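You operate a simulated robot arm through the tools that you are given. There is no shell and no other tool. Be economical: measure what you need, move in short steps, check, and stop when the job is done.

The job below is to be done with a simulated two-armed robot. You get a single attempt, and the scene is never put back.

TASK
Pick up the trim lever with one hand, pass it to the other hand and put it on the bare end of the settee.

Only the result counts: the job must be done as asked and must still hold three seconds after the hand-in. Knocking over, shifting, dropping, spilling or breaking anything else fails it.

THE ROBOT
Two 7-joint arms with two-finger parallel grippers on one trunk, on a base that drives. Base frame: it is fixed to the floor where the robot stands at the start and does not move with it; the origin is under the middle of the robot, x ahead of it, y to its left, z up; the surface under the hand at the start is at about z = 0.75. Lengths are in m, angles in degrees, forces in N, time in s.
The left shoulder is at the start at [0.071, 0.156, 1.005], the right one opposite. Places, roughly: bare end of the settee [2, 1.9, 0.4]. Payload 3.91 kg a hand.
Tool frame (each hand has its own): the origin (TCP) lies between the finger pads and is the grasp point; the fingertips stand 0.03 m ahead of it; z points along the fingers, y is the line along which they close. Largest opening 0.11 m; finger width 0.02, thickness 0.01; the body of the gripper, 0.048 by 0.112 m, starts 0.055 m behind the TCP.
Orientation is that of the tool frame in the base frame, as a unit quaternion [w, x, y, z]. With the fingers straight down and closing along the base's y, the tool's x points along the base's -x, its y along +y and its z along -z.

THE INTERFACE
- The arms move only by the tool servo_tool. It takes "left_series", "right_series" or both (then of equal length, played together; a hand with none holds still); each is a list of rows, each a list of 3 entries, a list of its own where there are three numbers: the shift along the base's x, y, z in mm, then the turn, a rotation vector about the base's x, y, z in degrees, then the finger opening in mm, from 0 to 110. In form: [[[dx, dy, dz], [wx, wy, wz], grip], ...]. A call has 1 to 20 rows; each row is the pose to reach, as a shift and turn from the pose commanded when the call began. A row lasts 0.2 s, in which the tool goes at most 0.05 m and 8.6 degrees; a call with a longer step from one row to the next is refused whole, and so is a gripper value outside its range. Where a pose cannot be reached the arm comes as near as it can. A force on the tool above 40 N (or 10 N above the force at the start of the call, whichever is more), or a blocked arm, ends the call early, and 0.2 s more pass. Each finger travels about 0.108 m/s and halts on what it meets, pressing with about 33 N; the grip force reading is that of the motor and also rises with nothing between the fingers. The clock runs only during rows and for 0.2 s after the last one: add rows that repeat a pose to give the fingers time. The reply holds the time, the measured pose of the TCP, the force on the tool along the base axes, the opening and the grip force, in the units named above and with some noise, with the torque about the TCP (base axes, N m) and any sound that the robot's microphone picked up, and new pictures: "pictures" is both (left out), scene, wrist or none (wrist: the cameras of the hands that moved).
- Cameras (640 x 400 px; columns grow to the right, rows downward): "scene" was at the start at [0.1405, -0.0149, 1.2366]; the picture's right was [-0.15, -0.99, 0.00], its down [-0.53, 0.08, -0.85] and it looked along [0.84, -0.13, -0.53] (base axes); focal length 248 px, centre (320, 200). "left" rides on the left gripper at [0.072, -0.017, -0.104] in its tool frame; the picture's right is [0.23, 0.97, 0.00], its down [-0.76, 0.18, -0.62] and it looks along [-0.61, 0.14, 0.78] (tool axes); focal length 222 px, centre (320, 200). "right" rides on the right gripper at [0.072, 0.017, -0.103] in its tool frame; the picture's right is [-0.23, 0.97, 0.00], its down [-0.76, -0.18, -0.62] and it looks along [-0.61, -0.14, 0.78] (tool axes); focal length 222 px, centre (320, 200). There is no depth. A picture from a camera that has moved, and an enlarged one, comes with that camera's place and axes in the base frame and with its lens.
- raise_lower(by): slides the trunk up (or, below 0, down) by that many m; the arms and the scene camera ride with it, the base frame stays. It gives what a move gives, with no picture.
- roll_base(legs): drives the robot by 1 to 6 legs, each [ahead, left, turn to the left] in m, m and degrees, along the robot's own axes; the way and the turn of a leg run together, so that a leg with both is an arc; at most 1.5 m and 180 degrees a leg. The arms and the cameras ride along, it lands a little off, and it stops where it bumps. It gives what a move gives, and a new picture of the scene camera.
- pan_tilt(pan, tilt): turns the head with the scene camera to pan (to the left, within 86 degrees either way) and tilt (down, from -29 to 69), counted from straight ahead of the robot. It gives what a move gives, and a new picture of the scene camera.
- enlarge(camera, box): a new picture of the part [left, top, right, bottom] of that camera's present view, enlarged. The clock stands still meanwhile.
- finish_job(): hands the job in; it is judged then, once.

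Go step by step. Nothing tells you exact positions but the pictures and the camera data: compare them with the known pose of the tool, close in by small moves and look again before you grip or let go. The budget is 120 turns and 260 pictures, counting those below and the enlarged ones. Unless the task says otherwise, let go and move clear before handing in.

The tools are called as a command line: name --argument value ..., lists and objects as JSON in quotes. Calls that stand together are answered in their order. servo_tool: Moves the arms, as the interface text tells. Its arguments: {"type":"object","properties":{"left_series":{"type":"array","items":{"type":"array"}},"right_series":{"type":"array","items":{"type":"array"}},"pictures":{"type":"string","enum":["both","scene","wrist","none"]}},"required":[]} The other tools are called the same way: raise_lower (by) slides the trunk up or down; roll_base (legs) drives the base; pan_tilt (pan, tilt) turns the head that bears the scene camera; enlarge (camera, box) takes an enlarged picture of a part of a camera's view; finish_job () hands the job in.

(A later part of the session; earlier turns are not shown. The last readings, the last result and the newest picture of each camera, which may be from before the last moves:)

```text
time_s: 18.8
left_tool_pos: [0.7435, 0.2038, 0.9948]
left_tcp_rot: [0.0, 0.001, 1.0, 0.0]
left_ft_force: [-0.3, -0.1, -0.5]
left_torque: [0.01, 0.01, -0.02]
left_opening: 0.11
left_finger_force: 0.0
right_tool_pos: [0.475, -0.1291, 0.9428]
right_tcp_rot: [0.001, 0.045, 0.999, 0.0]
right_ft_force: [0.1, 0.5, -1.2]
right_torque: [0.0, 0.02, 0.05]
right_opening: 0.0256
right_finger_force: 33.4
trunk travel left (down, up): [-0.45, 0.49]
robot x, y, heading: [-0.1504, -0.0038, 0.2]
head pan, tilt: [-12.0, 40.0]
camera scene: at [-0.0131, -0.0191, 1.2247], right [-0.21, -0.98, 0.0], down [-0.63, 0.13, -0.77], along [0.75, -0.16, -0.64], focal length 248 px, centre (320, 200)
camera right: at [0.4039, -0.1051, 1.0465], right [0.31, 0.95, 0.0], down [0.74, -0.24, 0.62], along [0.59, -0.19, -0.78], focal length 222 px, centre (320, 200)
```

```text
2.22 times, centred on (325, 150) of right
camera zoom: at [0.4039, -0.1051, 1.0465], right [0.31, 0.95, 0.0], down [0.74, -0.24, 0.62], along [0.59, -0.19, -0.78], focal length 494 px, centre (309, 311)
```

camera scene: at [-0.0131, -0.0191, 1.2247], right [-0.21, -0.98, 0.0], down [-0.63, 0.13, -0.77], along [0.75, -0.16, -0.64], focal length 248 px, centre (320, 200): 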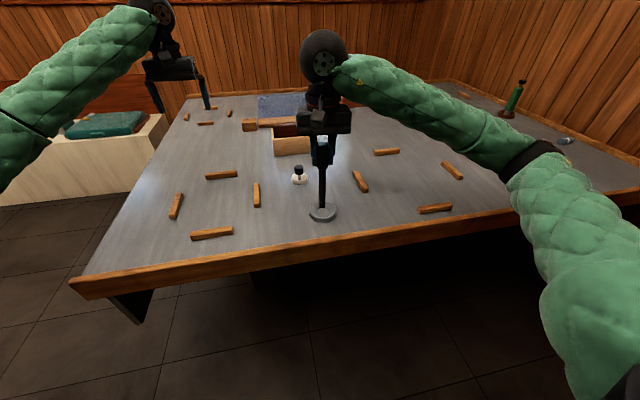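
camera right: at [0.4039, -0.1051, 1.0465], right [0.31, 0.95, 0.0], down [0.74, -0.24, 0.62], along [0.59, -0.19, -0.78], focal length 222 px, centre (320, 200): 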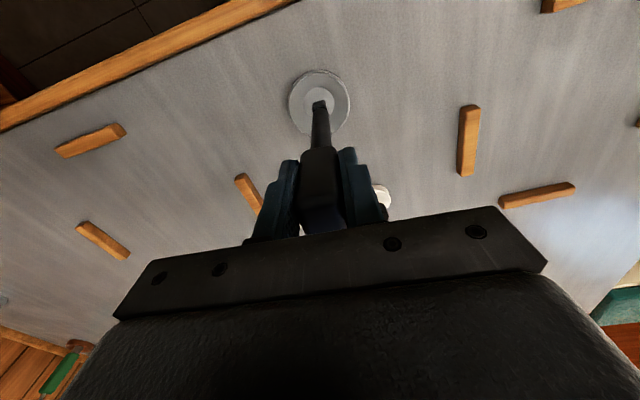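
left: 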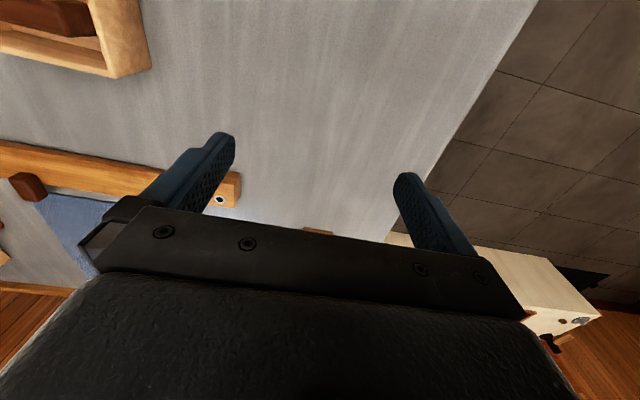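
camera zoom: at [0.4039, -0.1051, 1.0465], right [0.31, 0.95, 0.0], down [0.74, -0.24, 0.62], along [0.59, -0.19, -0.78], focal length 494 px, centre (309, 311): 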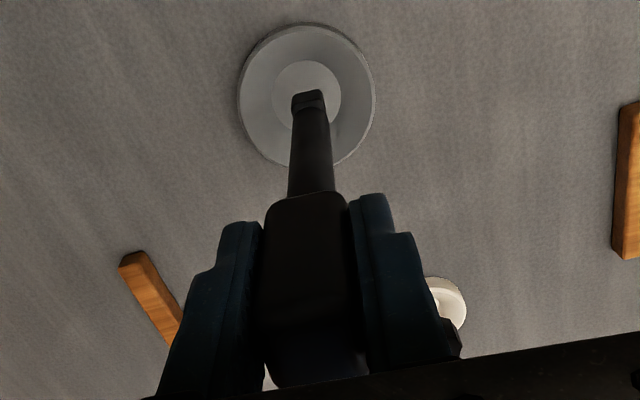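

I'm going with the black lever. Now I lift it to the handover height and turn the left hand to point to the right (-y), closing along x.

servo_tool --right_series '[[[0, 0, 30], [0, 0, 0], 10], [[0, 0, 60], [0, 0, 0], 10], [[0, 0, 90], [0, 0, 0], 10], [[0, 0, 120], [0, 0, 0], 10], [[10, 10, 150], [0, 0, 0], 10], [[25, 25, 157], [0, 0, 0], 10], [[40, 40, 157], [0, 0, 0], 10], [[55, 60, 157], [0, 0, 0], 10], [[75, 79, 157], [0, 0, 0], 10], [[75, 79, 157], [0, 0, 0], 10], [[75, 79, 157], [0, 0, 0], 10], [[75, 79, 157], [0, 0, 0], 10], [[75, 79, 157], [0, 0, 0], 10], [[75, 79, 157], [0, 0, 0], 10], [[75, 79, 157], [0, 0, 0], 10], [[75, 79, 157], [0, 0, 0], 10]]' --left_series '[[[-13, 3, 0], [-4.62, -4.62, -4.62], 110], [[-26, 6, 0], [-9.24, -9.24, -9.24], 110], [[-39, 9, 0], [-13.86, -13.86, -13.86], 110], [[-52, 12, 0], [-18.48, -18.48, -18.48], 110], [[-65, 15, 0], [-23.1, -23.1, -23.1], 110], [[-78, 18, 0], [-27.72, -27.72, -27.72], 110], [[-91, 21, 0], [-32.34, -32.34, -32.34], 110], [[-104, 24, 0], [-36.96, -36.96, -36.96], 110], [[-117, 27, 0], [-41.58, -41.58, -41.58], 110], [[-130, 30, 0], [-46.2, -46.2, -46.2], 110], [[-143, 33, 0], [-50.8, -50.8, -50.8], 110], [[-156, 36, 0], [-55.4, -55.4, -55.4], 110], [[-169, 39, 0], [-60, -60, -60], 110], [[-182, 42, 0], [-64.6, -64.6, -64.6], 110], [[-193, 45, 0], [-69.28, -69.28, -69.28], 110], [[-193, 45, 0], [-69.28, -69.28, -69.28], 110]]'

```text
time_s: 22.2
left_tool_pos: [0.5508, 0.2504, 0.9971]
left_tcp_rot: [0.501, 0.5, 0.498, -0.5]
left_ft_force: [0.6, 0.7, -0.5]
left_torque: [0.0, 0.02, 0.0]
left_opening: 0.1102
left_finger_force: 0.0
right_tool_pos: [0.5507, -0.0511, 1.1003]
right_tcp_rot: [0.001, 0.045, 0.999, 0.0]
right_ft_force: [-0.4, -0.2, -0.5]
right_torque: [-0.01, 0.0, 0.0]
right_opening: 0.0253
right_finger_force: 33.2
trunk travel left (down, up): [-0.45, 0.49]
robot x, y, heading: [-0.1498, 0.0007, 0.1]
head pan, tilt: [-12.0, 40.0]
camera scene: at [-0.0135, -0.019, 1.2248], right [-0.21, -0.98, 0.0], down [-0.63, 0.13, -0.77], along [0.75, -0.16, -0.64], focal length 248 px, centre (320, 200)
camera right: at [0.4798, -0.0265, 1.2044], right [0.31, 0.95, 0.0], down [0.74, -0.24, 0.62], along [0.59, -0.2, -0.78], focal length 222 px, centre (320, 200)
camera left: at [0.5345, 0.3542, 0.9235], right [0.97, 0.0, -0.23], down [0.18, 0.62, 0.76], along [0.14, -0.78, 0.61], focal length 222 px, centre (320, 200)
```

scene: 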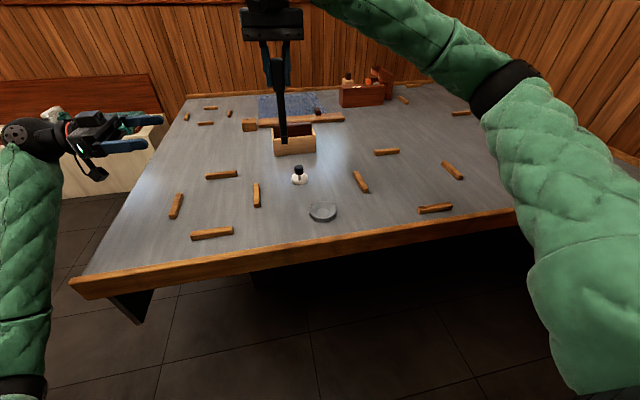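
right: 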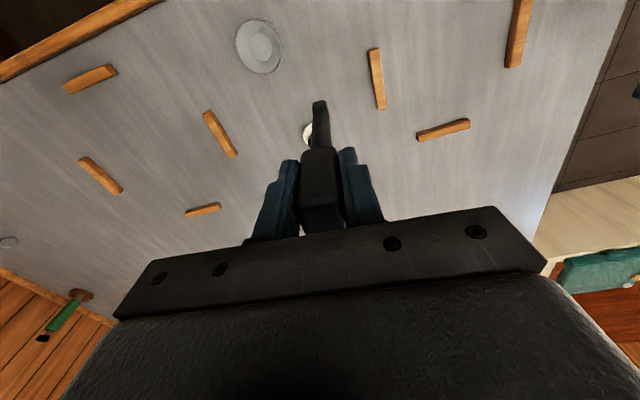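
left: 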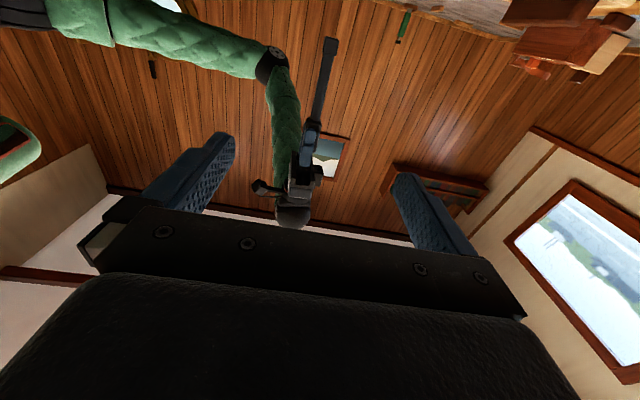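

Lever is hanging at about [0.551, -0.05], z 0.94–1.13. The left hand now moves in, stopping with the shaft between its fingers.

servo_tool --left_series '[[[0, -40, 18], [0, 0, 0], 110], [[0, -80, 18], [0, 0, 0], 100], [[0, -120, 18], [0, 0, 0], 90], [[0, -160, 18], [0, 0, 0], 80], [[0, -200, 18], [0, 0, 0], 70], [[0, -220, 18], [0, 0, 0], 70]]'

enlarge --camera "scene" --box '[170, 0, 370, 170]'

```text
time_s: 23.8
left_tool_pos: [0.6119, 0.1894, 1.0098]
left_tcp_rot: [0.549, 0.444, 0.554, -0.442]
left_ft_force: [-0.3, 0.4, -0.6]
left_torque: [-0.03, 0.03, -0.01]
left_opening: 0.0703
left_finger_force: 0.1
right_tool_pos: [0.6248, 0.1029, 1.0975]
right_tcp_rot: [-0.001, -0.056, 0.998, 0.001]
right_ft_force: [0.8, -0.1, -1.5]
right_torque: [0.07, 0.05, -0.01]
right_opening: 0.0256
right_finger_force: 33.0
trunk travel left (down, up): [-0.45, 0.49]
robot x, y, heading: [-0.0707, 0.0108, 11.5]
head pan, tilt: [-12.0, 40.0]
stopped in row 6 (left hand): the arm was blocked; the commanded pose is now the measured one
camera scene: at [0.0662, 0.0193, 1.2234], right [-0.01, -1.0, 0.0], down [-0.64, 0.01, -0.77], along [0.77, -0.01, -0.64], focal length 248 px, centre (320, 200)
camera left: at [0.5734, 0.2881, 0.9367], right [0.95, 0.21, -0.23], down [0.04, 0.64, 0.77], along [0.31, -0.74, 0.6], focal length 222 px, centre (320, 200)
```

scene: 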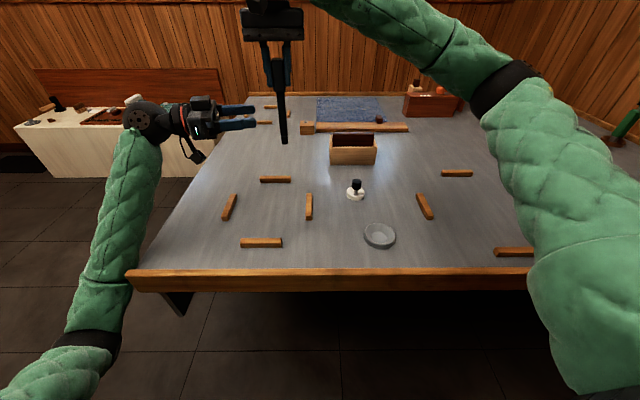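
left: 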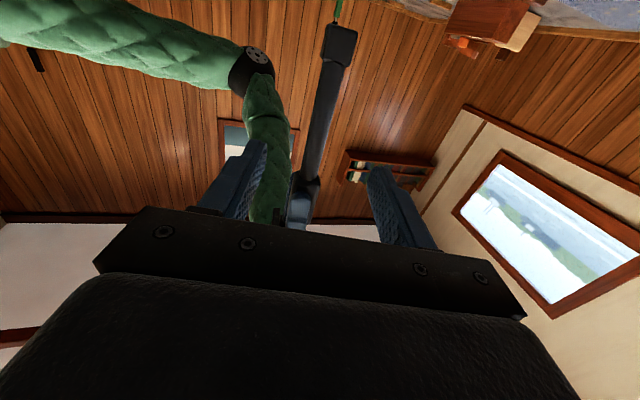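

```text
2.35 times, centred on (270, 85) of scene
camera zoom: at [0.0662, 0.0193, 1.2234], right [-0.01, -1.0, 0.0], down [-0.64, 0.01, -0.77], along [0.77, -0.01, -0.64], focal length 585 px, centre (438, 471)
```

zoom: 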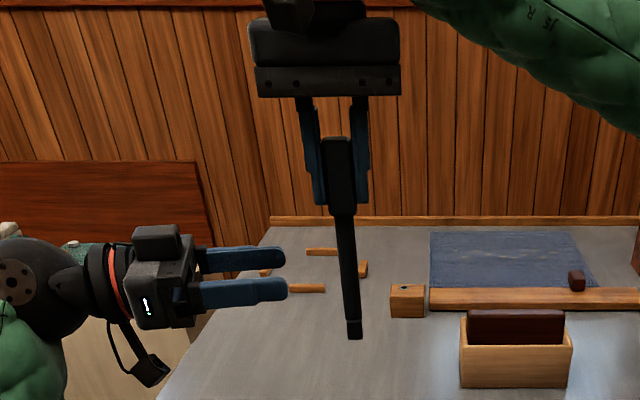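

The left forearm evidently pressed against the table's left edge and the base swung. I'll slide the base left to relieve that, then back away so the handover is in free space.

roll_base --legs '[[0, 0.08, 0], [-0.4, 0.05, 0]]'

```text
time_s: 27.0
left_tool_pos: [0.1818, 0.2299, 1.0129]
left_tcp_rot: [0.547, 0.446, 0.551, -0.444]
left_ft_force: [-0.8, -0.4, 0.4]
left_torque: [0.0, 0.0, 0.0]
left_opening: 0.0699
left_finger_force: 0.1
right_tool_pos: [0.1953, 0.1452, 1.1002]
right_tcp_rot: [0.001, -0.055, 0.998, 0.0]
right_ft_force: [-0.8, 0.8, -1.3]
right_torque: [-0.03, -0.04, -0.02]
right_opening: 0.0253
right_finger_force: 32.6
trunk travel left (down, up): [-0.45, 0.49]
robot x, y, heading: [-0.5, 0.0578, 11.6]
head pan, tilt: [-12.0, 40.0]
camera scene: at [-0.3636, 0.0643, 1.2249], right [-0.01, -1.0, 0.0], down [-0.64, 0.01, -0.77], along [0.77, -0.01, -0.64], focal length 248 px, centre (320, 200)
```

scene: 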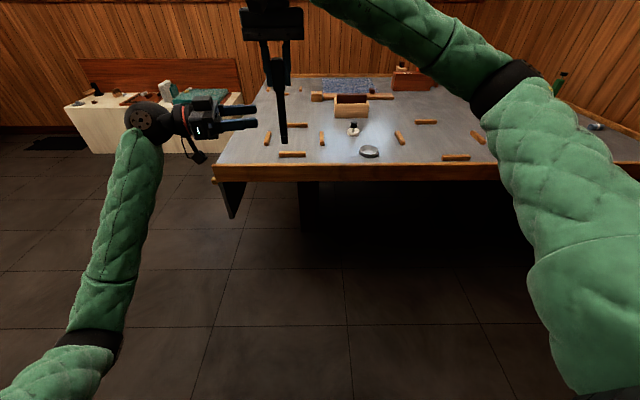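

The robot is free of the table. Geometrically the left hand is lined up with the lever, about 70 mm short. I'll advance in two stages.

servo_tool --left_series '[[[6, -35, 0], [0, 0, 0], 70]]'

enlarge --camera "scene" --box '[170, 0, 370, 170]'

```text
time_s: 27.4
left_tool_pos: [0.1895, 0.1946, 1.01]
left_tcp_rot: [0.547, 0.446, 0.552, -0.444]
left_ft_force: [0.5, -0.1, -0.5]
left_torque: [0.0, 0.01, 0.01]
left_opening: 0.0699
left_finger_force: 0.1
right_tool_pos: [0.1957, 0.1445, 1.1004]
right_tcp_rot: [0.0, -0.055, 0.998, 0.001]
right_ft_force: [1.1, 0.8, -1.3]
right_torque: [0.0, -0.03, 0.02]
right_opening: 0.0255
right_finger_force: 32.9
trunk travel left (down, up): [-0.45, 0.49]
robot x, y, heading: [-0.5, 0.0546, 11.3]
head pan, tilt: [-12.0, 40.0]
camera scene: at [-0.3628, 0.0638, 1.2247], right [-0.01, -1.0, 0.0], down [-0.64, 0.01, -0.77], along [0.77, -0.01, -0.64], focal length 248 px, centre (320, 200)
camera left: at [0.1524, 0.2935, 0.9378], right [0.95, 0.2, -0.23], down [0.05, 0.64, 0.77], along [0.3, -0.74, 0.6], focal length 222 px, centre (320, 200)
```

scene: 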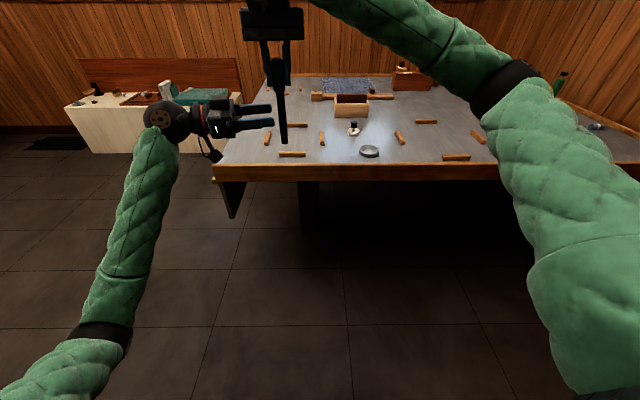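
left: 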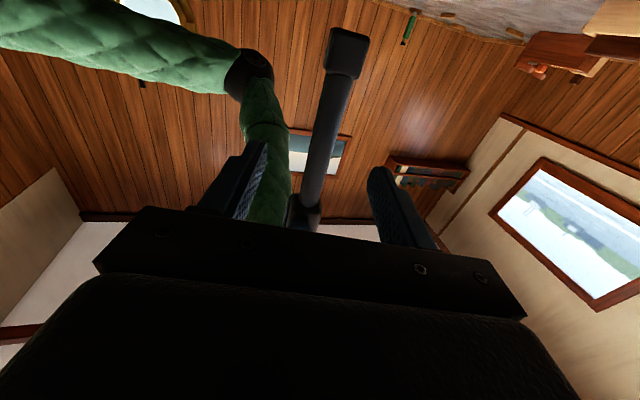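

```text
2.35 times, centred on (270, 85) of scene
camera zoom: at [-0.3628, 0.0638, 1.2247], right [-0.01, -1.0, 0.0], down [-0.64, 0.01, -0.77], along [0.77, -0.01, -0.64], focal length 585 px, centre (438, 471)
```

zoom: 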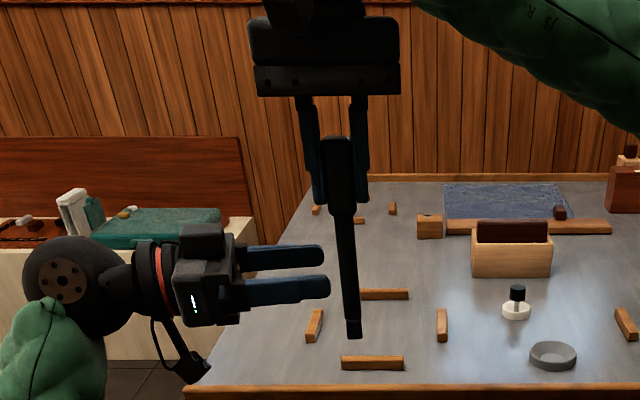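

The shaft is centred between the left fingers. Advance the last 35 mm and close softly.

servo_tool --left_series '[[[3, -18, 0], [0, 0, 0], 70], [[6, -35, 0], [0, 0, 0], 65], [[6, -35, 0], [0, 0, 0], 50], [[6, -35, 0], [0, 0, 0], 35], [[6, -35, 0], [0, 0, 0], 35]]'

enlarge --camera "scene" --box '[200, 40, 350, 160]'

```text
time_s: 28.6
left_tool_pos: [0.1964, 0.1601, 1.0098]
left_tcp_rot: [0.547, 0.446, 0.55, -0.445]
left_ft_force: [-0.2, 0.0, 0.0]
left_torque: [-0.04, 0.01, -0.01]
left_opening: 0.0349
left_finger_force: 0.0
right_tool_pos: [0.1962, 0.1454, 1.1014]
right_tcp_rot: [0.0, -0.056, 0.998, 0.0]
right_ft_force: [0.3, 0.3, -1.0]
right_torque: [0.0, 0.0, 0.01]
right_opening: 0.0255
right_finger_force: 33.0
trunk travel left (down, up): [-0.45, 0.49]
robot x, y, heading: [-0.5018, 0.0566, 11.4]
head pan, tilt: [-12.0, 40.0]
camera scene: at [-0.3627, 0.0643, 1.2247], right [-0.01, -1.0, 0.0], down [-0.64, 0.01, -0.77], along [0.77, -0.01, -0.64], focal length 248 px, centre (320, 200)
camera left: at [0.1586, 0.2584, 0.9375], right [0.95, 0.2, -0.23], down [0.05, 0.64, 0.76], along [0.3, -0.74, 0.6], focal length 222 px, centre (320, 200)
```

scene: 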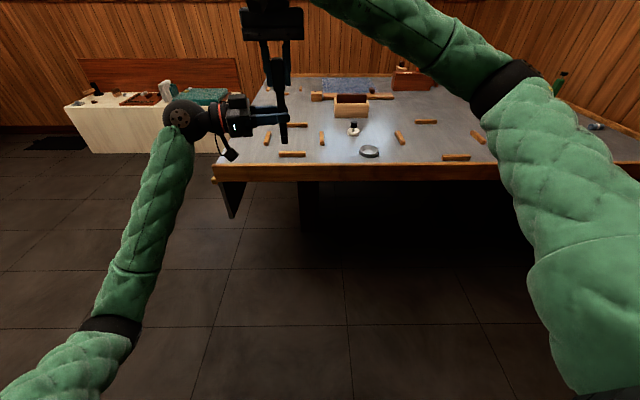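
left: 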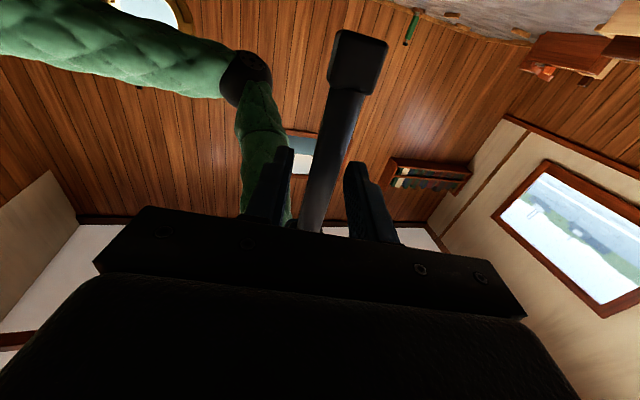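

```text
3.33 times, centred on (275, 100) of scene
camera zoom: at [-0.3627, 0.0643, 1.2247], right [-0.01, -1.0, 0.0], down [-0.64, 0.01, -0.77], along [0.77, -0.01, -0.64], focal length 828 px, centre (470, 533)
```

zoom: 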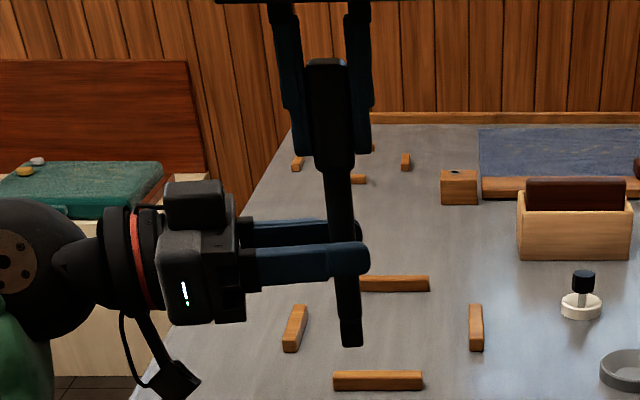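

The shaft is within the left fingers. Closing the left grip now, both hands holding.

servo_tool --left_series '[[[0, 0, 0], [0, 0, 0], 15], [[0, 0, 0], [0, 0, 0], 5], [[0, 0, 0], [0, 0, 0], 5], [[0, 0, 0], [0, 0, 0], 5]]' --pictures "none"

```text
time_s: 29.6
left_tool_pos: [0.1966, 0.1605, 1.01]
left_tcp_rot: [0.547, 0.445, 0.552, -0.444]
left_ft_force: [18.5, 3.3, 0.5]
left_torque: [-0.04, 0.8, 0.3]
left_opening: 0.0168
left_finger_force: 32.9
right_tool_pos: [0.1968, 0.1455, 1.1017]
right_tcp_rot: [0.0, -0.055, 0.999, 0.0]
right_ft_force: [-18.3, -2.7, -2.4]
right_torque: [-0.17, 0.85, -0.05]
right_opening: 0.0257
right_finger_force: 33.0
trunk travel left (down, up): [-0.45, 0.49]
robot x, y, heading: [-0.5017, 0.0557, 11.2]
head pan, tilt: [-12.0, 40.0]
```

Both hands hold; a side load of 18 N shows a few mm misalignment. I'll ease the left hand +x before the right lets go.

servo_tool --left_series '[[[3, 0.6, 0], [0, 0, 0], 5], [[3, 0.6, 0], [0, 0, 0], 5]]' --pictures "none"

```text
time_s: 30.2
left_tool_pos: [0.1983, 0.1592, 1.0101]
left_tcp_rot: [0.547, 0.447, 0.551, -0.445]
left_ft_force: [-7.5, 3.9, -2.3]
left_torque: [-0.26, 0.39, -0.04]
left_opening: 0.0166
left_finger_force: 33.0
right_tool_pos: [0.198, 0.1449, 1.1]
right_tcp_rot: [0.001, -0.054, 0.999, 0.001]
right_ft_force: [8.1, -3.1, 0.5]
right_torque: [0.04, -1.13, -0.08]
right_opening: 0.0254
right_finger_force: 32.7
trunk travel left (down, up): [-0.45, 0.49]
robot x, y, heading: [-0.499, 0.0541, 11.3]
head pan, tilt: [-12.0, 40.0]
```

Load is now small. The right hand opens and rises clear.

servo_tool --right_series '[[[0, 0, 0], [0, 0, 0], 40], [[0, 0, 0], [0, 0, 0], 70], [[0, 0, 0], [0, 0, 0], 80], [[0, 0, 30], [0, 0, 0], 80], [[0, 0, 70], [0, 0, 0], 80], [[0, 0, 110], [0, 0, 0], 80], [[0, -40, 130], [0, 0, 0], 80], [[0, -80, 130], [0, 0, 0], 80], [[0, -120, 130], [0, 0, 0], 80], [[0, -160, 130], [0, 0, 0], 80], [[0, -200, 130], [0, 0, 0], 80]]' --pictures "scene"

enlarge --camera "scene" --box '[200, 40, 350, 160]'

```text
time_s: 32.6
left_tool_pos: [0.1985, 0.1605, 1.0113]
left_tcp_rot: [0.548, 0.445, 0.552, -0.443]
left_ft_force: [0.1, -0.2, 0.3]
left_torque: [0.0, 0.02, -0.02]
left_opening: 0.017
left_finger_force: 33.1
right_tool_pos: [0.197, -0.0538, 1.2301]
right_tcp_rot: [0.0, -0.056, 0.998, 0.001]
right_ft_force: [-0.4, -0.8, 0.4]
right_torque: [0.02, -0.02, -0.01]
right_opening: 0.0799
right_finger_force: 0.0
trunk travel left (down, up): [-0.45, 0.49]
robot x, y, heading: [-0.499, 0.0599, 11.2]
head pan, tilt: [-12.0, 40.0]
camera scene: at [-0.3634, 0.0633, 1.2249], right [-0.01, -1.0, 0.0], down [-0.64, 0.01, -0.77], along [0.77, -0.01, -0.64], focal length 248 px, centre (320, 200)
```

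scene: 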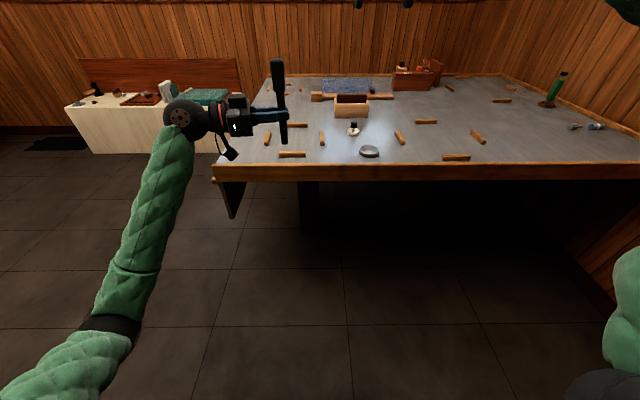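

```text
3.33 times, centred on (275, 100) of scene
camera zoom: at [-0.3634, 0.0633, 1.2249], right [-0.01, -1.0, 0.0], down [-0.64, 0.01, -0.77], along [0.77, -0.01, -0.64], focal length 828 px, centre (470, 533)
```

zoom: 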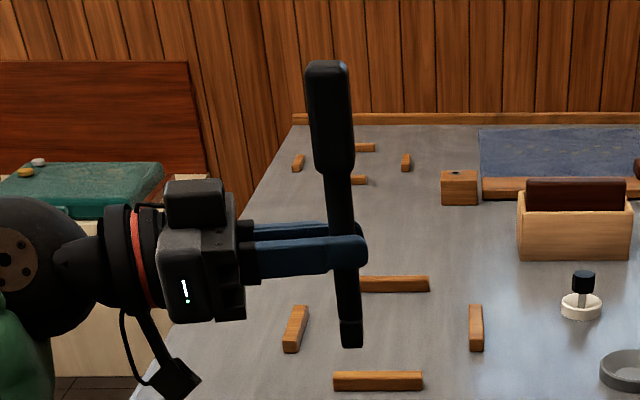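

Handover done: the left hand alone holds the lever. Next I turn the left hand to point down (lever horizontal) and stow it a bit left, then drive toward the settee.

servo_tool --left_series '[[[0, 10, 10], [8, 1.6, 0], 5], [[0, 20, 20], [16, 3.2, 0], 5], [[0, 30, 30], [24, 4.8, 0], 5], [[0, 40, 40], [32, 6.4, 0], 5], [[0, 50, 50], [40, 8, 0], 5], [[0, 60, 50], [48, 9.6, 0], 5], [[0, 70, 50], [56, 11.2, 0], 5], [[0, 80, 50], [64, 12.8, 0], 5], [[0, 90, 50], [72, 14.4, 0], 5], [[0, 100, 50], [80, 16, 0], 5], [[0, 110, 50], [88, 17.6, 0], 5], [[0, 120, 50], [88.2, 18, 0], 5]]'

```text
time_s: 35.2
left_tool_pos: [0.1988, 0.2818, 1.0613]
left_tcp_rot: [-0.001, 0.632, 0.775, 0.006]
left_ft_force: [-0.4, 0.3, -1.1]
left_torque: [0.01, 0.01, 0.03]
left_opening: 0.0166
left_finger_force: 32.9
right_tool_pos: [0.1982, -0.0528, 1.2306]
right_tcp_rot: [0.0, -0.055, 0.998, 0.0]
right_ft_force: [0.1, 0.1, -0.6]
right_torque: [-0.01, 0.01, 0.01]
right_opening: 0.0799
right_finger_force: 0.0
trunk travel left (down, up): [-0.45, 0.49]
robot x, y, heading: [-0.4989, 0.0579, 11.3]
head pan, tilt: [-12.0, 40.0]
camera scene: at [-0.3624, 0.0651, 1.2246], right [-0.01, -1.0, 0.0], down [-0.64, 0.01, -0.77], along [0.77, -0.01, -0.64], focal length 248 px, centre (320, 200)
camera left: at [0.1674, 0.3491, 1.1647], right [0.91, 0.42, 0.01], down [0.32, -0.72, 0.62], along [0.26, -0.56, -0.79], focal length 222 px, centre (320, 200)
```

scene: 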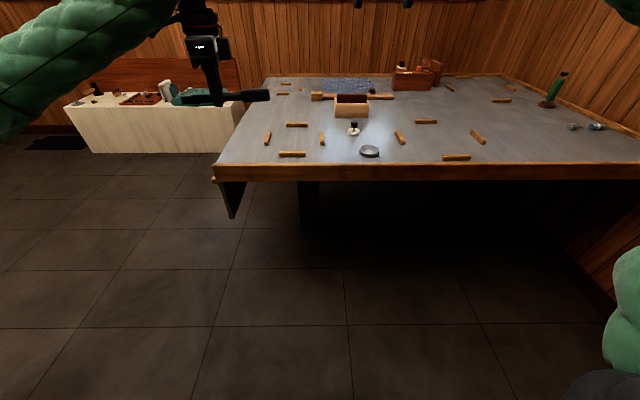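
left: 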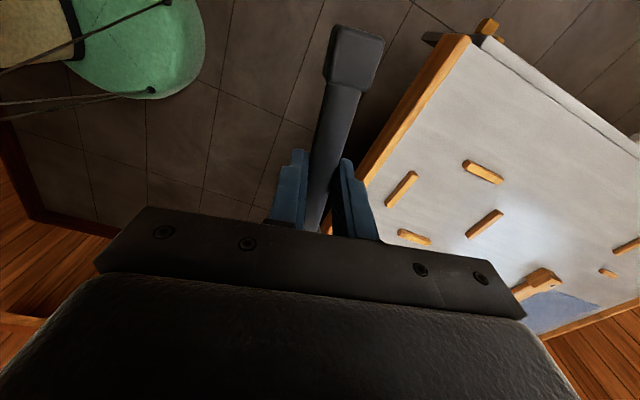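

Lever is now horizontal in the left hand. Drive: left of the table, squared up to the settee.

roll_base --legs '[[0, 0, -11.3], [0, 1.4, 0]]'

pan_tilt --pan 5 --tilt 20

enlarge --camera "scene" --box '[220, 120, 460, 260]'

```text
time_s: 38.2
left_tool_pos: [0.2384, 0.3275, 1.06]
left_tcp_rot: [0.001, 0.707, 0.707, 0.003]
left_ft_force: [1.5, -0.3, -0.4]
left_torque: [-0.02, 0.03, -0.01]
left_opening: 0.0168
left_finger_force: 32.7
right_tool_pos: [0.1709, 0.001, 1.2303]
right_tcp_rot: [-0.001, 0.047, 0.999, -0.001]
right_ft_force: [1.2, -0.2, 0.1]
right_torque: [-0.03, 0.07, 0.0]
right_opening: 0.08
right_finger_force: 0.0
trunk travel left (down, up): [-0.45, 0.49]
robot x, y, heading: [-0.4938, 0.2459, -0.2]
head pan, tilt: [-12.0, 40.0]
stopped in leg 2: the robot was blocked; the commanded pose is now the measured one
camera scene: at [-0.3533, 0.23, 1.2245], right [-0.21, -0.98, 0.0], down [-0.63, 0.14, -0.76], along [0.75, -0.16, -0.64], focal length 248 px, centre (320, 200)
```

scene: 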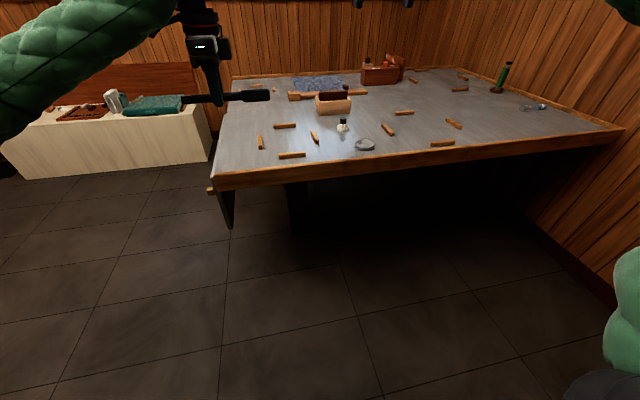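

```text
time_s: 39.0
left_tool_pos: [0.2351, 0.3245, 1.063]
left_tcp_rot: [0.001, 0.708, 0.706, 0.006]
left_ft_force: [-0.6, 0.2, -1.1]
left_torque: [0.04, 0.02, -0.01]
left_opening: 0.0167
left_finger_force: 32.6
right_tool_pos: [0.1679, -0.0024, 1.2314]
right_tcp_rot: [0.0, 0.047, 0.999, 0.001]
right_ft_force: [-0.5, 0.6, -0.1]
right_torque: [0.0, 0.0, 0.0]
right_opening: 0.0799
right_finger_force: 0.0
trunk travel left (down, up): [-0.45, 0.49]
robot x, y, heading: [-0.4919, 0.2462, -0.4]
head pan, tilt: [5.0, 20.0]
camera scene: at [-0.3464, 0.2533, 1.2561], right [0.08, -1.0, 0.0], down [-0.34, -0.03, -0.94], along [0.94, 0.07, -0.34], focal length 248 px, centre (320, 200)
```

scene: 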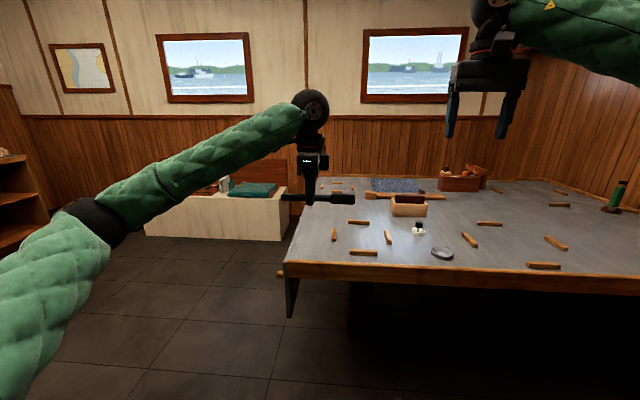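

```text
2.67 times, centred on (340, 190) of scene
camera zoom: at [-0.3464, 0.2533, 1.2561], right [0.08, -1.0, 0.0], down [-0.34, -0.03, -0.94], along [0.94, 0.07, -0.34], focal length 662 px, centre (267, 227)
```

zoom: 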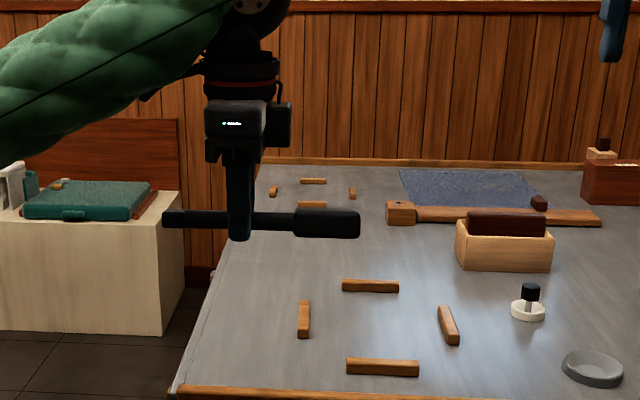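

The base was blocked after 0.19 m to the left. I'll look down to the left to see what is there.

pan_tilt --pan 80 --tilt 45

```text
time_s: 40.5
left_tool_pos: [0.2371, 0.3258, 1.0644]
left_tcp_rot: [0.001, 0.707, 0.707, 0.004]
left_ft_force: [-0.6, -0.1, 0.1]
left_torque: [0.0, -0.03, -0.02]
left_opening: 0.0166
left_finger_force: 33.3
right_tool_pos: [0.1684, -0.0023, 1.2314]
right_tcp_rot: [0.001, 0.047, 0.999, 0.0]
right_ft_force: [-0.3, -0.1, -0.6]
right_torque: [0.02, -0.02, -0.03]
right_opening: 0.0803
right_finger_force: 0.1
trunk travel left (down, up): [-0.45, 0.49]
robot x, y, heading: [-0.4921, 0.2479, -0.4]
head pan, tilt: [80.0, 45.0]
camera scene: at [-0.4244, 0.3255, 1.2175], right [0.98, -0.18, 0.0], down [-0.13, -0.7, -0.71], along [0.13, 0.7, -0.71], focal length 248 px, centre (320, 200)
```

scene: 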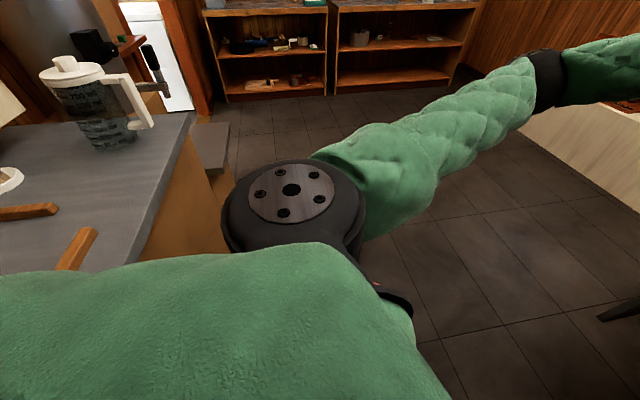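

A counter with a jug is just left-behind the robot; the base touched its side. I'll ease off, go forward to clear it, then left.

roll_base --legs '[[0.03, -0.03, 0], [0.32, 0, 0], [0, 0.6, 0]]'

```text
time_s: 46.1
left_tool_pos: [0.5832, 0.9094, 1.0623]
left_tcp_rot: [0.002, 0.704, 0.71, 0.005]
left_ft_force: [0.2, 0.1, -1.5]
left_torque: [0.04, 0.04, 0.05]
left_opening: 0.0167
left_finger_force: 33.1
right_tool_pos: [0.5181, 0.5799, 1.2321]
right_tcp_rot: [0.001, 0.042, 0.999, 0.001]
right_ft_force: [0.0, 0.0, 0.8]
right_torque: [0.01, 0.01, -0.02]
right_opening: 0.0797
right_finger_force: 0.1
trunk travel left (down, up): [-0.45, 0.49]
robot x, y, heading: [-0.1423, 0.8227, 0.2]
head pan, tilt: [80.0, 45.0]
camera scene: at [-0.0772, 0.9016, 1.2175], right [0.99, -0.17, 0.0], down [-0.12, -0.7, -0.71], along [0.12, 0.7, -0.71], focal length 248 px, centre (320, 200)
```

scene: 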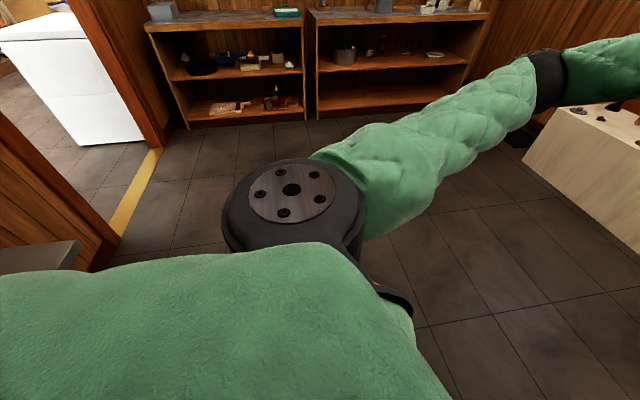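

Clear now. Continue left and look at the settee.

roll_base --legs '[[0, 0.45, 0]]'

pan_tilt --pan 5 --tilt 25

```text
time_s: 48.8
left_tool_pos: [0.5811, 1.3509, 1.0635]
left_tcp_rot: [0.001, 0.703, 0.711, 0.005]
left_ft_force: [0.8, -0.1, -1.4]
left_torque: [0.01, -0.01, 0.01]
left_opening: 0.0164
left_finger_force: 33.0
right_tool_pos: [0.5166, 1.0227, 1.2319]
right_tcp_rot: [0.001, 0.04, 0.999, 0.001]
right_ft_force: [0.5, -0.9, -0.2]
right_torque: [-0.03, -0.02, 0.01]
right_opening: 0.08
right_finger_force: 0.1
trunk travel left (down, up): [-0.45, 0.49]
robot x, y, heading: [-0.1447, 1.2615, 0.3]
head pan, tilt: [80.0, 45.0]
camera scene: at [-0.0799, 1.3429, 1.2175], right [0.99, -0.17, 0.0], down [-0.12, -0.7, -0.71], along [0.12, 0.7, -0.71], focal length 248 px, centre (320, 200)
```

scene: 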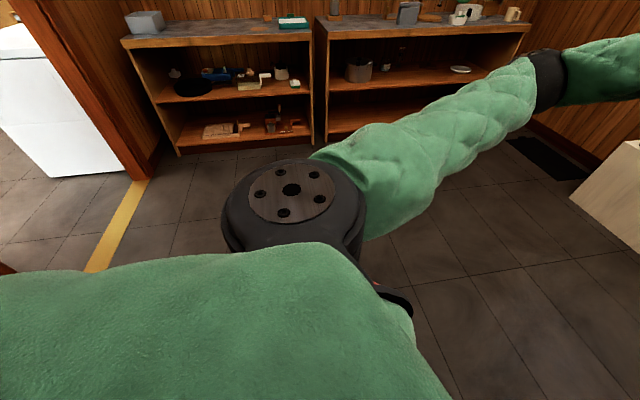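

```text
time_s: 50.3
left_tool_pos: [0.5815, 1.3498, 1.0632]
left_tcp_rot: [0.001, 0.703, 0.711, 0.005]
left_ft_force: [-0.1, -0.5, -0.1]
left_torque: [0.03, 0.01, -0.02]
left_opening: 0.0165
left_finger_force: 32.5
right_tool_pos: [0.5156, 1.0218, 1.2312]
right_tcp_rot: [0.001, 0.04, 0.999, 0.001]
right_ft_force: [0.0, -0.6, -0.3]
right_torque: [0.01, 0.0, 0.01]
right_opening: 0.08
right_finger_force: 0.0
trunk travel left (down, up): [-0.45, 0.49]
robot x, y, heading: [-0.1442, 1.2619, 0.4]
head pan, tilt: [5.0, 25.0]
camera scene: at [-0.0017, 1.2706, 1.248], right [0.09, -1.0, 0.0], down [-0.42, -0.04, -0.91], along [0.9, 0.09, -0.42], focal length 248 px, centre (320, 200)
```

scene: 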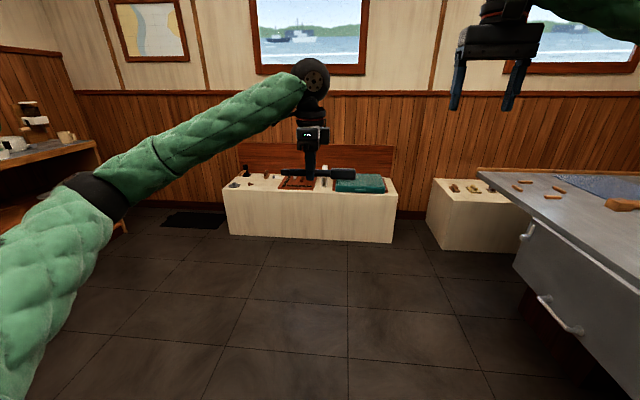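

enlarge --camera "scene" --box '[210, 130, 410, 250]'

enlarge --camera "scene" --box '[410, 160, 530, 250]'

```text
3.20 times, centred on (310, 190) of scene
camera zoom: at [-0.0017, 1.2706, 1.248], right [0.09, -1.0, 0.0], down [-0.42, -0.04, -0.91], along [0.9, 0.09, -0.42], focal length 795 px, centre (352, 232)
```

zoom: 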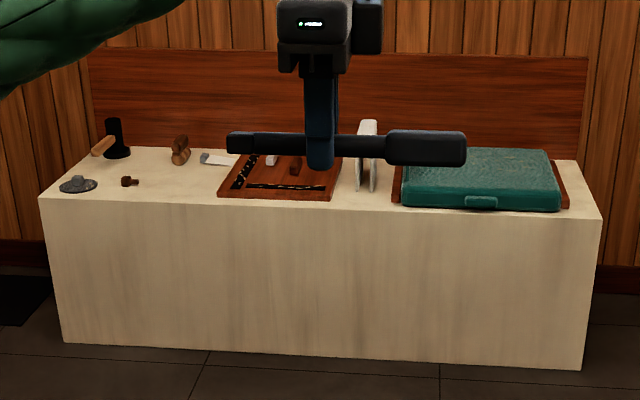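

```text
4.44 times, centred on (470, 205) of scene
camera zoom: at [-0.0017, 1.2706, 1.248], right [0.09, -1.0, 0.0], down [-0.42, -0.04, -0.91], along [0.9, 0.09, -0.42], focal length 1104 px, centre (-347, 178)
```

zoom: 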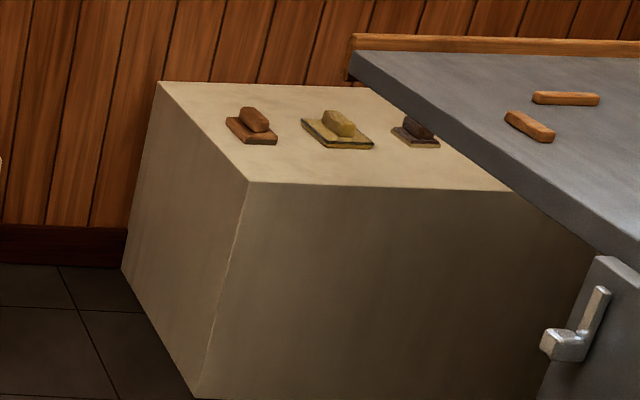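

The settee spans about x 1.85–2.31, y 0.83–2.28, top ~0.45; its left part near [1.97, 1.94] is free between a tray and small items. I'll drive diagonally closer.

roll_base --legs '[[1.15, 0.42, 0]]'

pan_tilt --pan 12 --tilt 42

```text
time_s: 56.5
left_tool_pos: [1.7355, 1.7569, 1.0616]
left_tcp_rot: [0.001, 0.708, 0.706, 0.006]
left_ft_force: [0.4, 0.5, -0.4]
left_torque: [0.03, 0.02, 0.0]
left_opening: 0.0167
left_finger_force: 32.7
right_tool_pos: [1.667, 1.4302, 1.2315]
right_tcp_rot: [0.001, 0.048, 0.999, 0.0]
right_ft_force: [-0.7, 0.1, 0.9]
right_torque: [0.0, 0.0, -0.03]
right_opening: 0.0801
right_finger_force: 0.0
trunk travel left (down, up): [-0.45, 0.49]
robot x, y, heading: [1.0069, 1.6813, -0.5]
head pan, tilt: [5.0, 25.0]
camera scene: at [1.1521, 1.6857, 1.248], right [0.08, -1.0, 0.0], down [-0.42, -0.03, -0.91], along [0.9, 0.07, -0.42], focal length 248 px, centre (320, 200)
```

scene: 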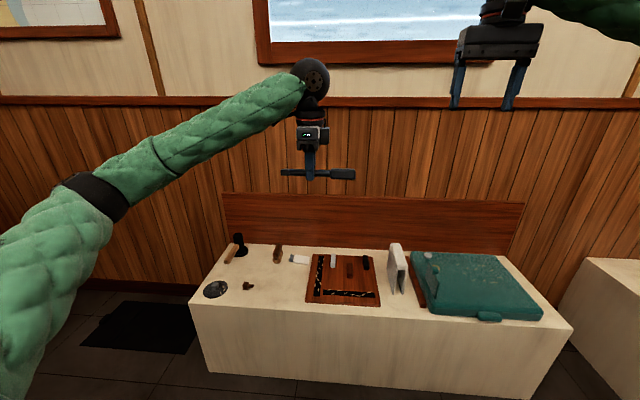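

```text
time_s: 57.3
left_tool_pos: [1.7355, 1.7575, 1.0623]
left_tcp_rot: [0.001, 0.709, 0.706, 0.005]
left_ft_force: [0.3, 0.2, -0.4]
left_torque: [0.01, 0.02, -0.02]
left_opening: 0.0165
left_finger_force: 33.2
right_tool_pos: [1.6671, 1.4291, 1.2322]
right_tcp_rot: [0.001, 0.048, 0.999, 0.001]
right_ft_force: [0.4, 0.6, -0.3]
right_torque: [0.03, 0.01, 0.03]
right_opening: 0.0802
right_finger_force: 0.0
trunk travel left (down, up): [-0.45, 0.49]
robot x, y, heading: [1.007, 1.6834, -0.3]
head pan, tilt: [12.0, 42.0]
camera scene: at [1.1418, 1.695, 1.2218], right [0.2, -0.98, 0.0], down [-0.66, -0.13, -0.74], along [0.73, 0.15, -0.67], focal length 248 px, centre (320, 200)
```

scene: 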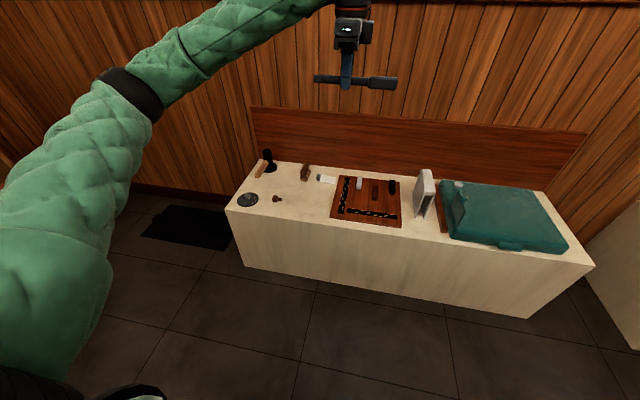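

enlarge --camera "scene" --box '[220, 140, 420, 280]'

```text
2.86 times, centred on (320, 210) of scene
camera zoom: at [1.1418, 1.695, 1.2218], right [0.2, -0.98, 0.0], down [-0.66, -0.13, -0.74], along [0.73, 0.15, -0.67], focal length 710 px, centre (320, 171)
```

zoom: 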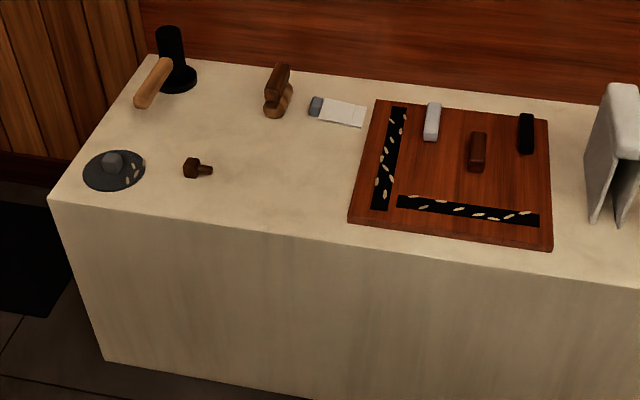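

Free patch: x 1.85–2.09, y 1.82–2.03, seat top z≈0.44. I'll turn the lever to lie along x (head away from me), and drive 0.22 m closer.

servo_tool --left_series '[[[0, 10, 0], [0, 0, 8.2], 5], [[0, 20, 0], [0, 0, 16.4], 5], [[0, 30, 0], [0, 0, 24.6], 5], [[0, 40, 0], [0, 0, 32.8], 5], [[0, 50, 0], [0, 0, 41], 5], [[0, 60, 0], [0, 0, 49.2], 5], [[0, 70, 0], [0, 0, 57.4], 5], [[0, 80, 0], [0, 0, 65.6], 5], [[0, 90, 0], [0, 0, 73.8], 5], [[0, 100, 0], [0, 0, 82], 5], [[0, 110, 0], [0, 0, 90], 5], [[0, 130, 0], [0, 0, 90], 5]]' --pictures "none"

roll_base --legs '[[0.22, 0, 0]]'

```text
time_s: 59.9
left_tool_pos: [1.7345, 1.886, 1.0628]
left_tcp_rot: [-0.004, 0.001, 1.0, 0.004]
left_ft_force: [0.1, -0.9, -0.5]
left_torque: [-0.01, 0.05, -0.01]
left_opening: 0.0165
left_finger_force: 33.3
right_tool_pos: [1.6656, 1.4305, 1.2327]
right_tcp_rot: [0.001, 0.048, 0.999, 0.001]
right_ft_force: [-0.6, -0.7, -0.1]
right_torque: [-0.03, 0.01, -0.01]
right_opening: 0.08
right_finger_force: 0.0
trunk travel left (down, up): [-0.45, 0.49]
robot x, y, heading: [1.0069, 1.6864, -0.3]
head pan, tilt: [12.0, 42.0]
```

```text
time_s: 61.5
left_tool_pos: [1.9541, 1.8889, 1.0617]
left_tcp_rot: [-0.005, 0.0, 1.0, 0.004]
left_ft_force: [-0.6, 0.0, -0.9]
left_torque: [-0.01, 0.05, 0.03]
left_opening: 0.0167
left_finger_force: 32.8
right_tool_pos: [1.8871, 1.4306, 1.2308]
right_tcp_rot: [-0.001, 0.046, 0.999, 0.001]
right_ft_force: [0.2, -0.5, -0.6]
right_torque: [0.01, 0.07, -0.01]
right_opening: 0.0798
right_finger_force: 0.1
trunk travel left (down, up): [-0.45, 0.49]
robot x, y, heading: [1.226, 1.6788, -0.3]
head pan, tilt: [12.0, 42.0]
camera scene: at [1.3612, 1.6944, 1.2216], right [0.2, -0.98, 0.0], down [-0.66, -0.14, -0.74], along [0.73, 0.15, -0.67], focal length 248 px, centre (320, 200)
```

scene: 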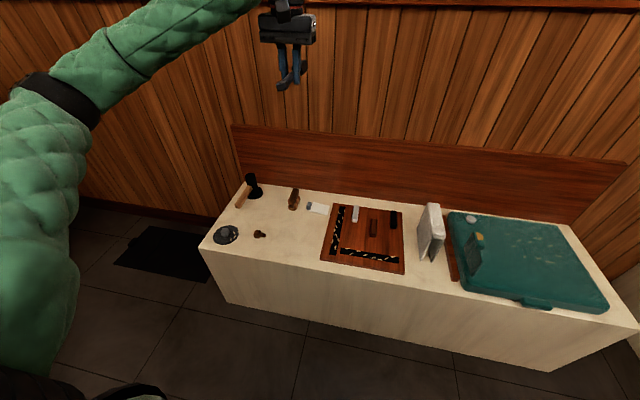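

Now lower the trunk 0.33 m and check with the wrist camera.

raise_lower --by -0.33

servo_tool --left_series '[[[-14, 36, -40], [0, 0, 0], 5], [[-14, 36, -80], [0, 0, 0], 5]]'

```text
time_s: 64.8
left_tool_pos: [1.9524, 1.8884, 0.7318]
left_tcp_rot: [-0.003, 0.001, 1.0, 0.005]
left_ft_force: [0.5, 0.5, -0.6]
left_torque: [0.0, -0.01, 0.04]
left_opening: 0.0167
left_finger_force: 33.0
right_tool_pos: [1.8862, 1.4314, 0.9025]
right_tcp_rot: [0.001, 0.045, 0.999, 0.0]
right_ft_force: [-1.1, 0.7, -0.1]
right_torque: [-0.03, -0.01, 0.0]
right_opening: 0.0802
right_finger_force: 0.0
trunk travel left (down, up): [-0.12, 0.82]
robot x, y, heading: [1.228, 1.6782, -0.3]
head pan, tilt: [12.0, 42.0]
```

```text
refused: row 1 steps farther than a row can; nothing moved
```

servo_tool --left_series '[[[-7, 18, -25], [0, 0, 0], 5], [[-14, 36, -60], [0, 0, 0], 5], [[-14, 36, -90], [0, 0, 0], 5]]'

enlarge --camera "scene" --box '[170, 50, 450, 250]'

```text
time_s: 65.6
left_tool_pos: [1.937, 1.9247, 0.6417]
left_tcp_rot: [-0.004, 0.0, 1.0, 0.005]
left_ft_force: [-0.8, 0.0, 0.2]
left_torque: [-0.03, 0.03, -0.01]
left_opening: 0.0167
left_finger_force: 33.1
right_tool_pos: [1.8855, 1.4326, 0.9013]
right_tcp_rot: [0.002, 0.045, 0.999, 0.002]
right_ft_force: [0.6, 0.6, 0.5]
right_torque: [-0.02, 0.01, 0.0]
right_opening: 0.08
right_finger_force: 0.2
trunk travel left (down, up): [-0.12, 0.82]
robot x, y, heading: [1.2232, 1.6785, -0.2]
head pan, tilt: [12.0, 42.0]
camera scene: at [1.3597, 1.6946, 0.8918], right [0.2, -0.98, 0.0], down [-0.66, -0.14, -0.74], along [0.73, 0.15, -0.67], focal length 248 px, centre (320, 200)
camera left: at [1.8661, 1.9087, 0.7444], right [-0.23, 0.97, 0.01], down [0.77, 0.17, 0.62], along [0.6, 0.15, -0.78], focal length 222 px, centre (320, 200)
```

scene: 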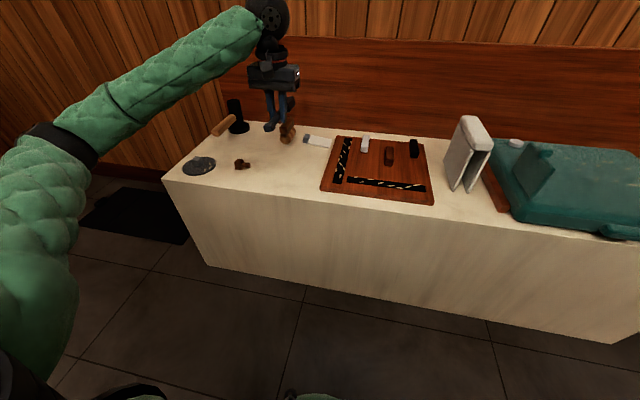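
left: 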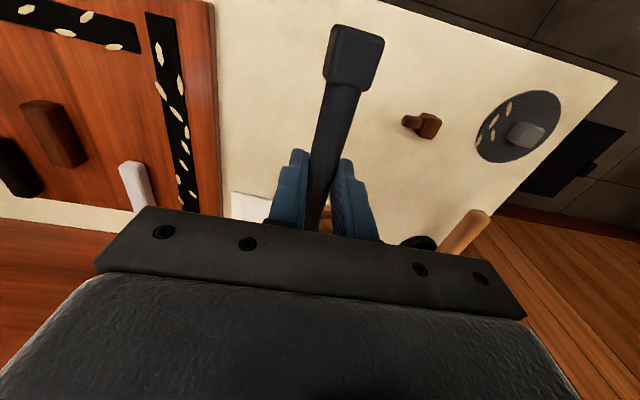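

```text
2.00 times, centred on (310, 150) of scene
camera zoom: at [1.3597, 1.6946, 0.8918], right [0.2, -0.98, 0.0], down [-0.66, -0.14, -0.74], along [0.73, 0.15, -0.67], focal length 497 px, centre (340, 300)
```

zoom: 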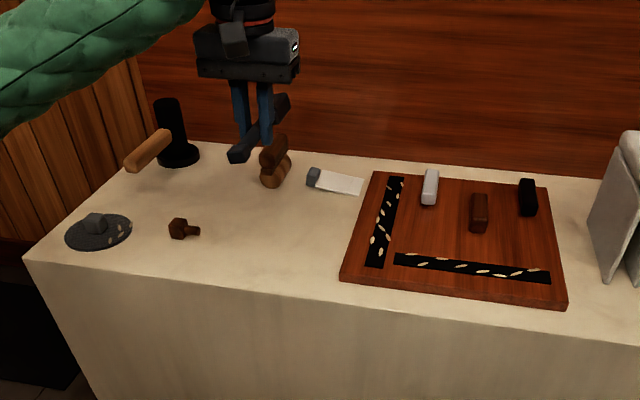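

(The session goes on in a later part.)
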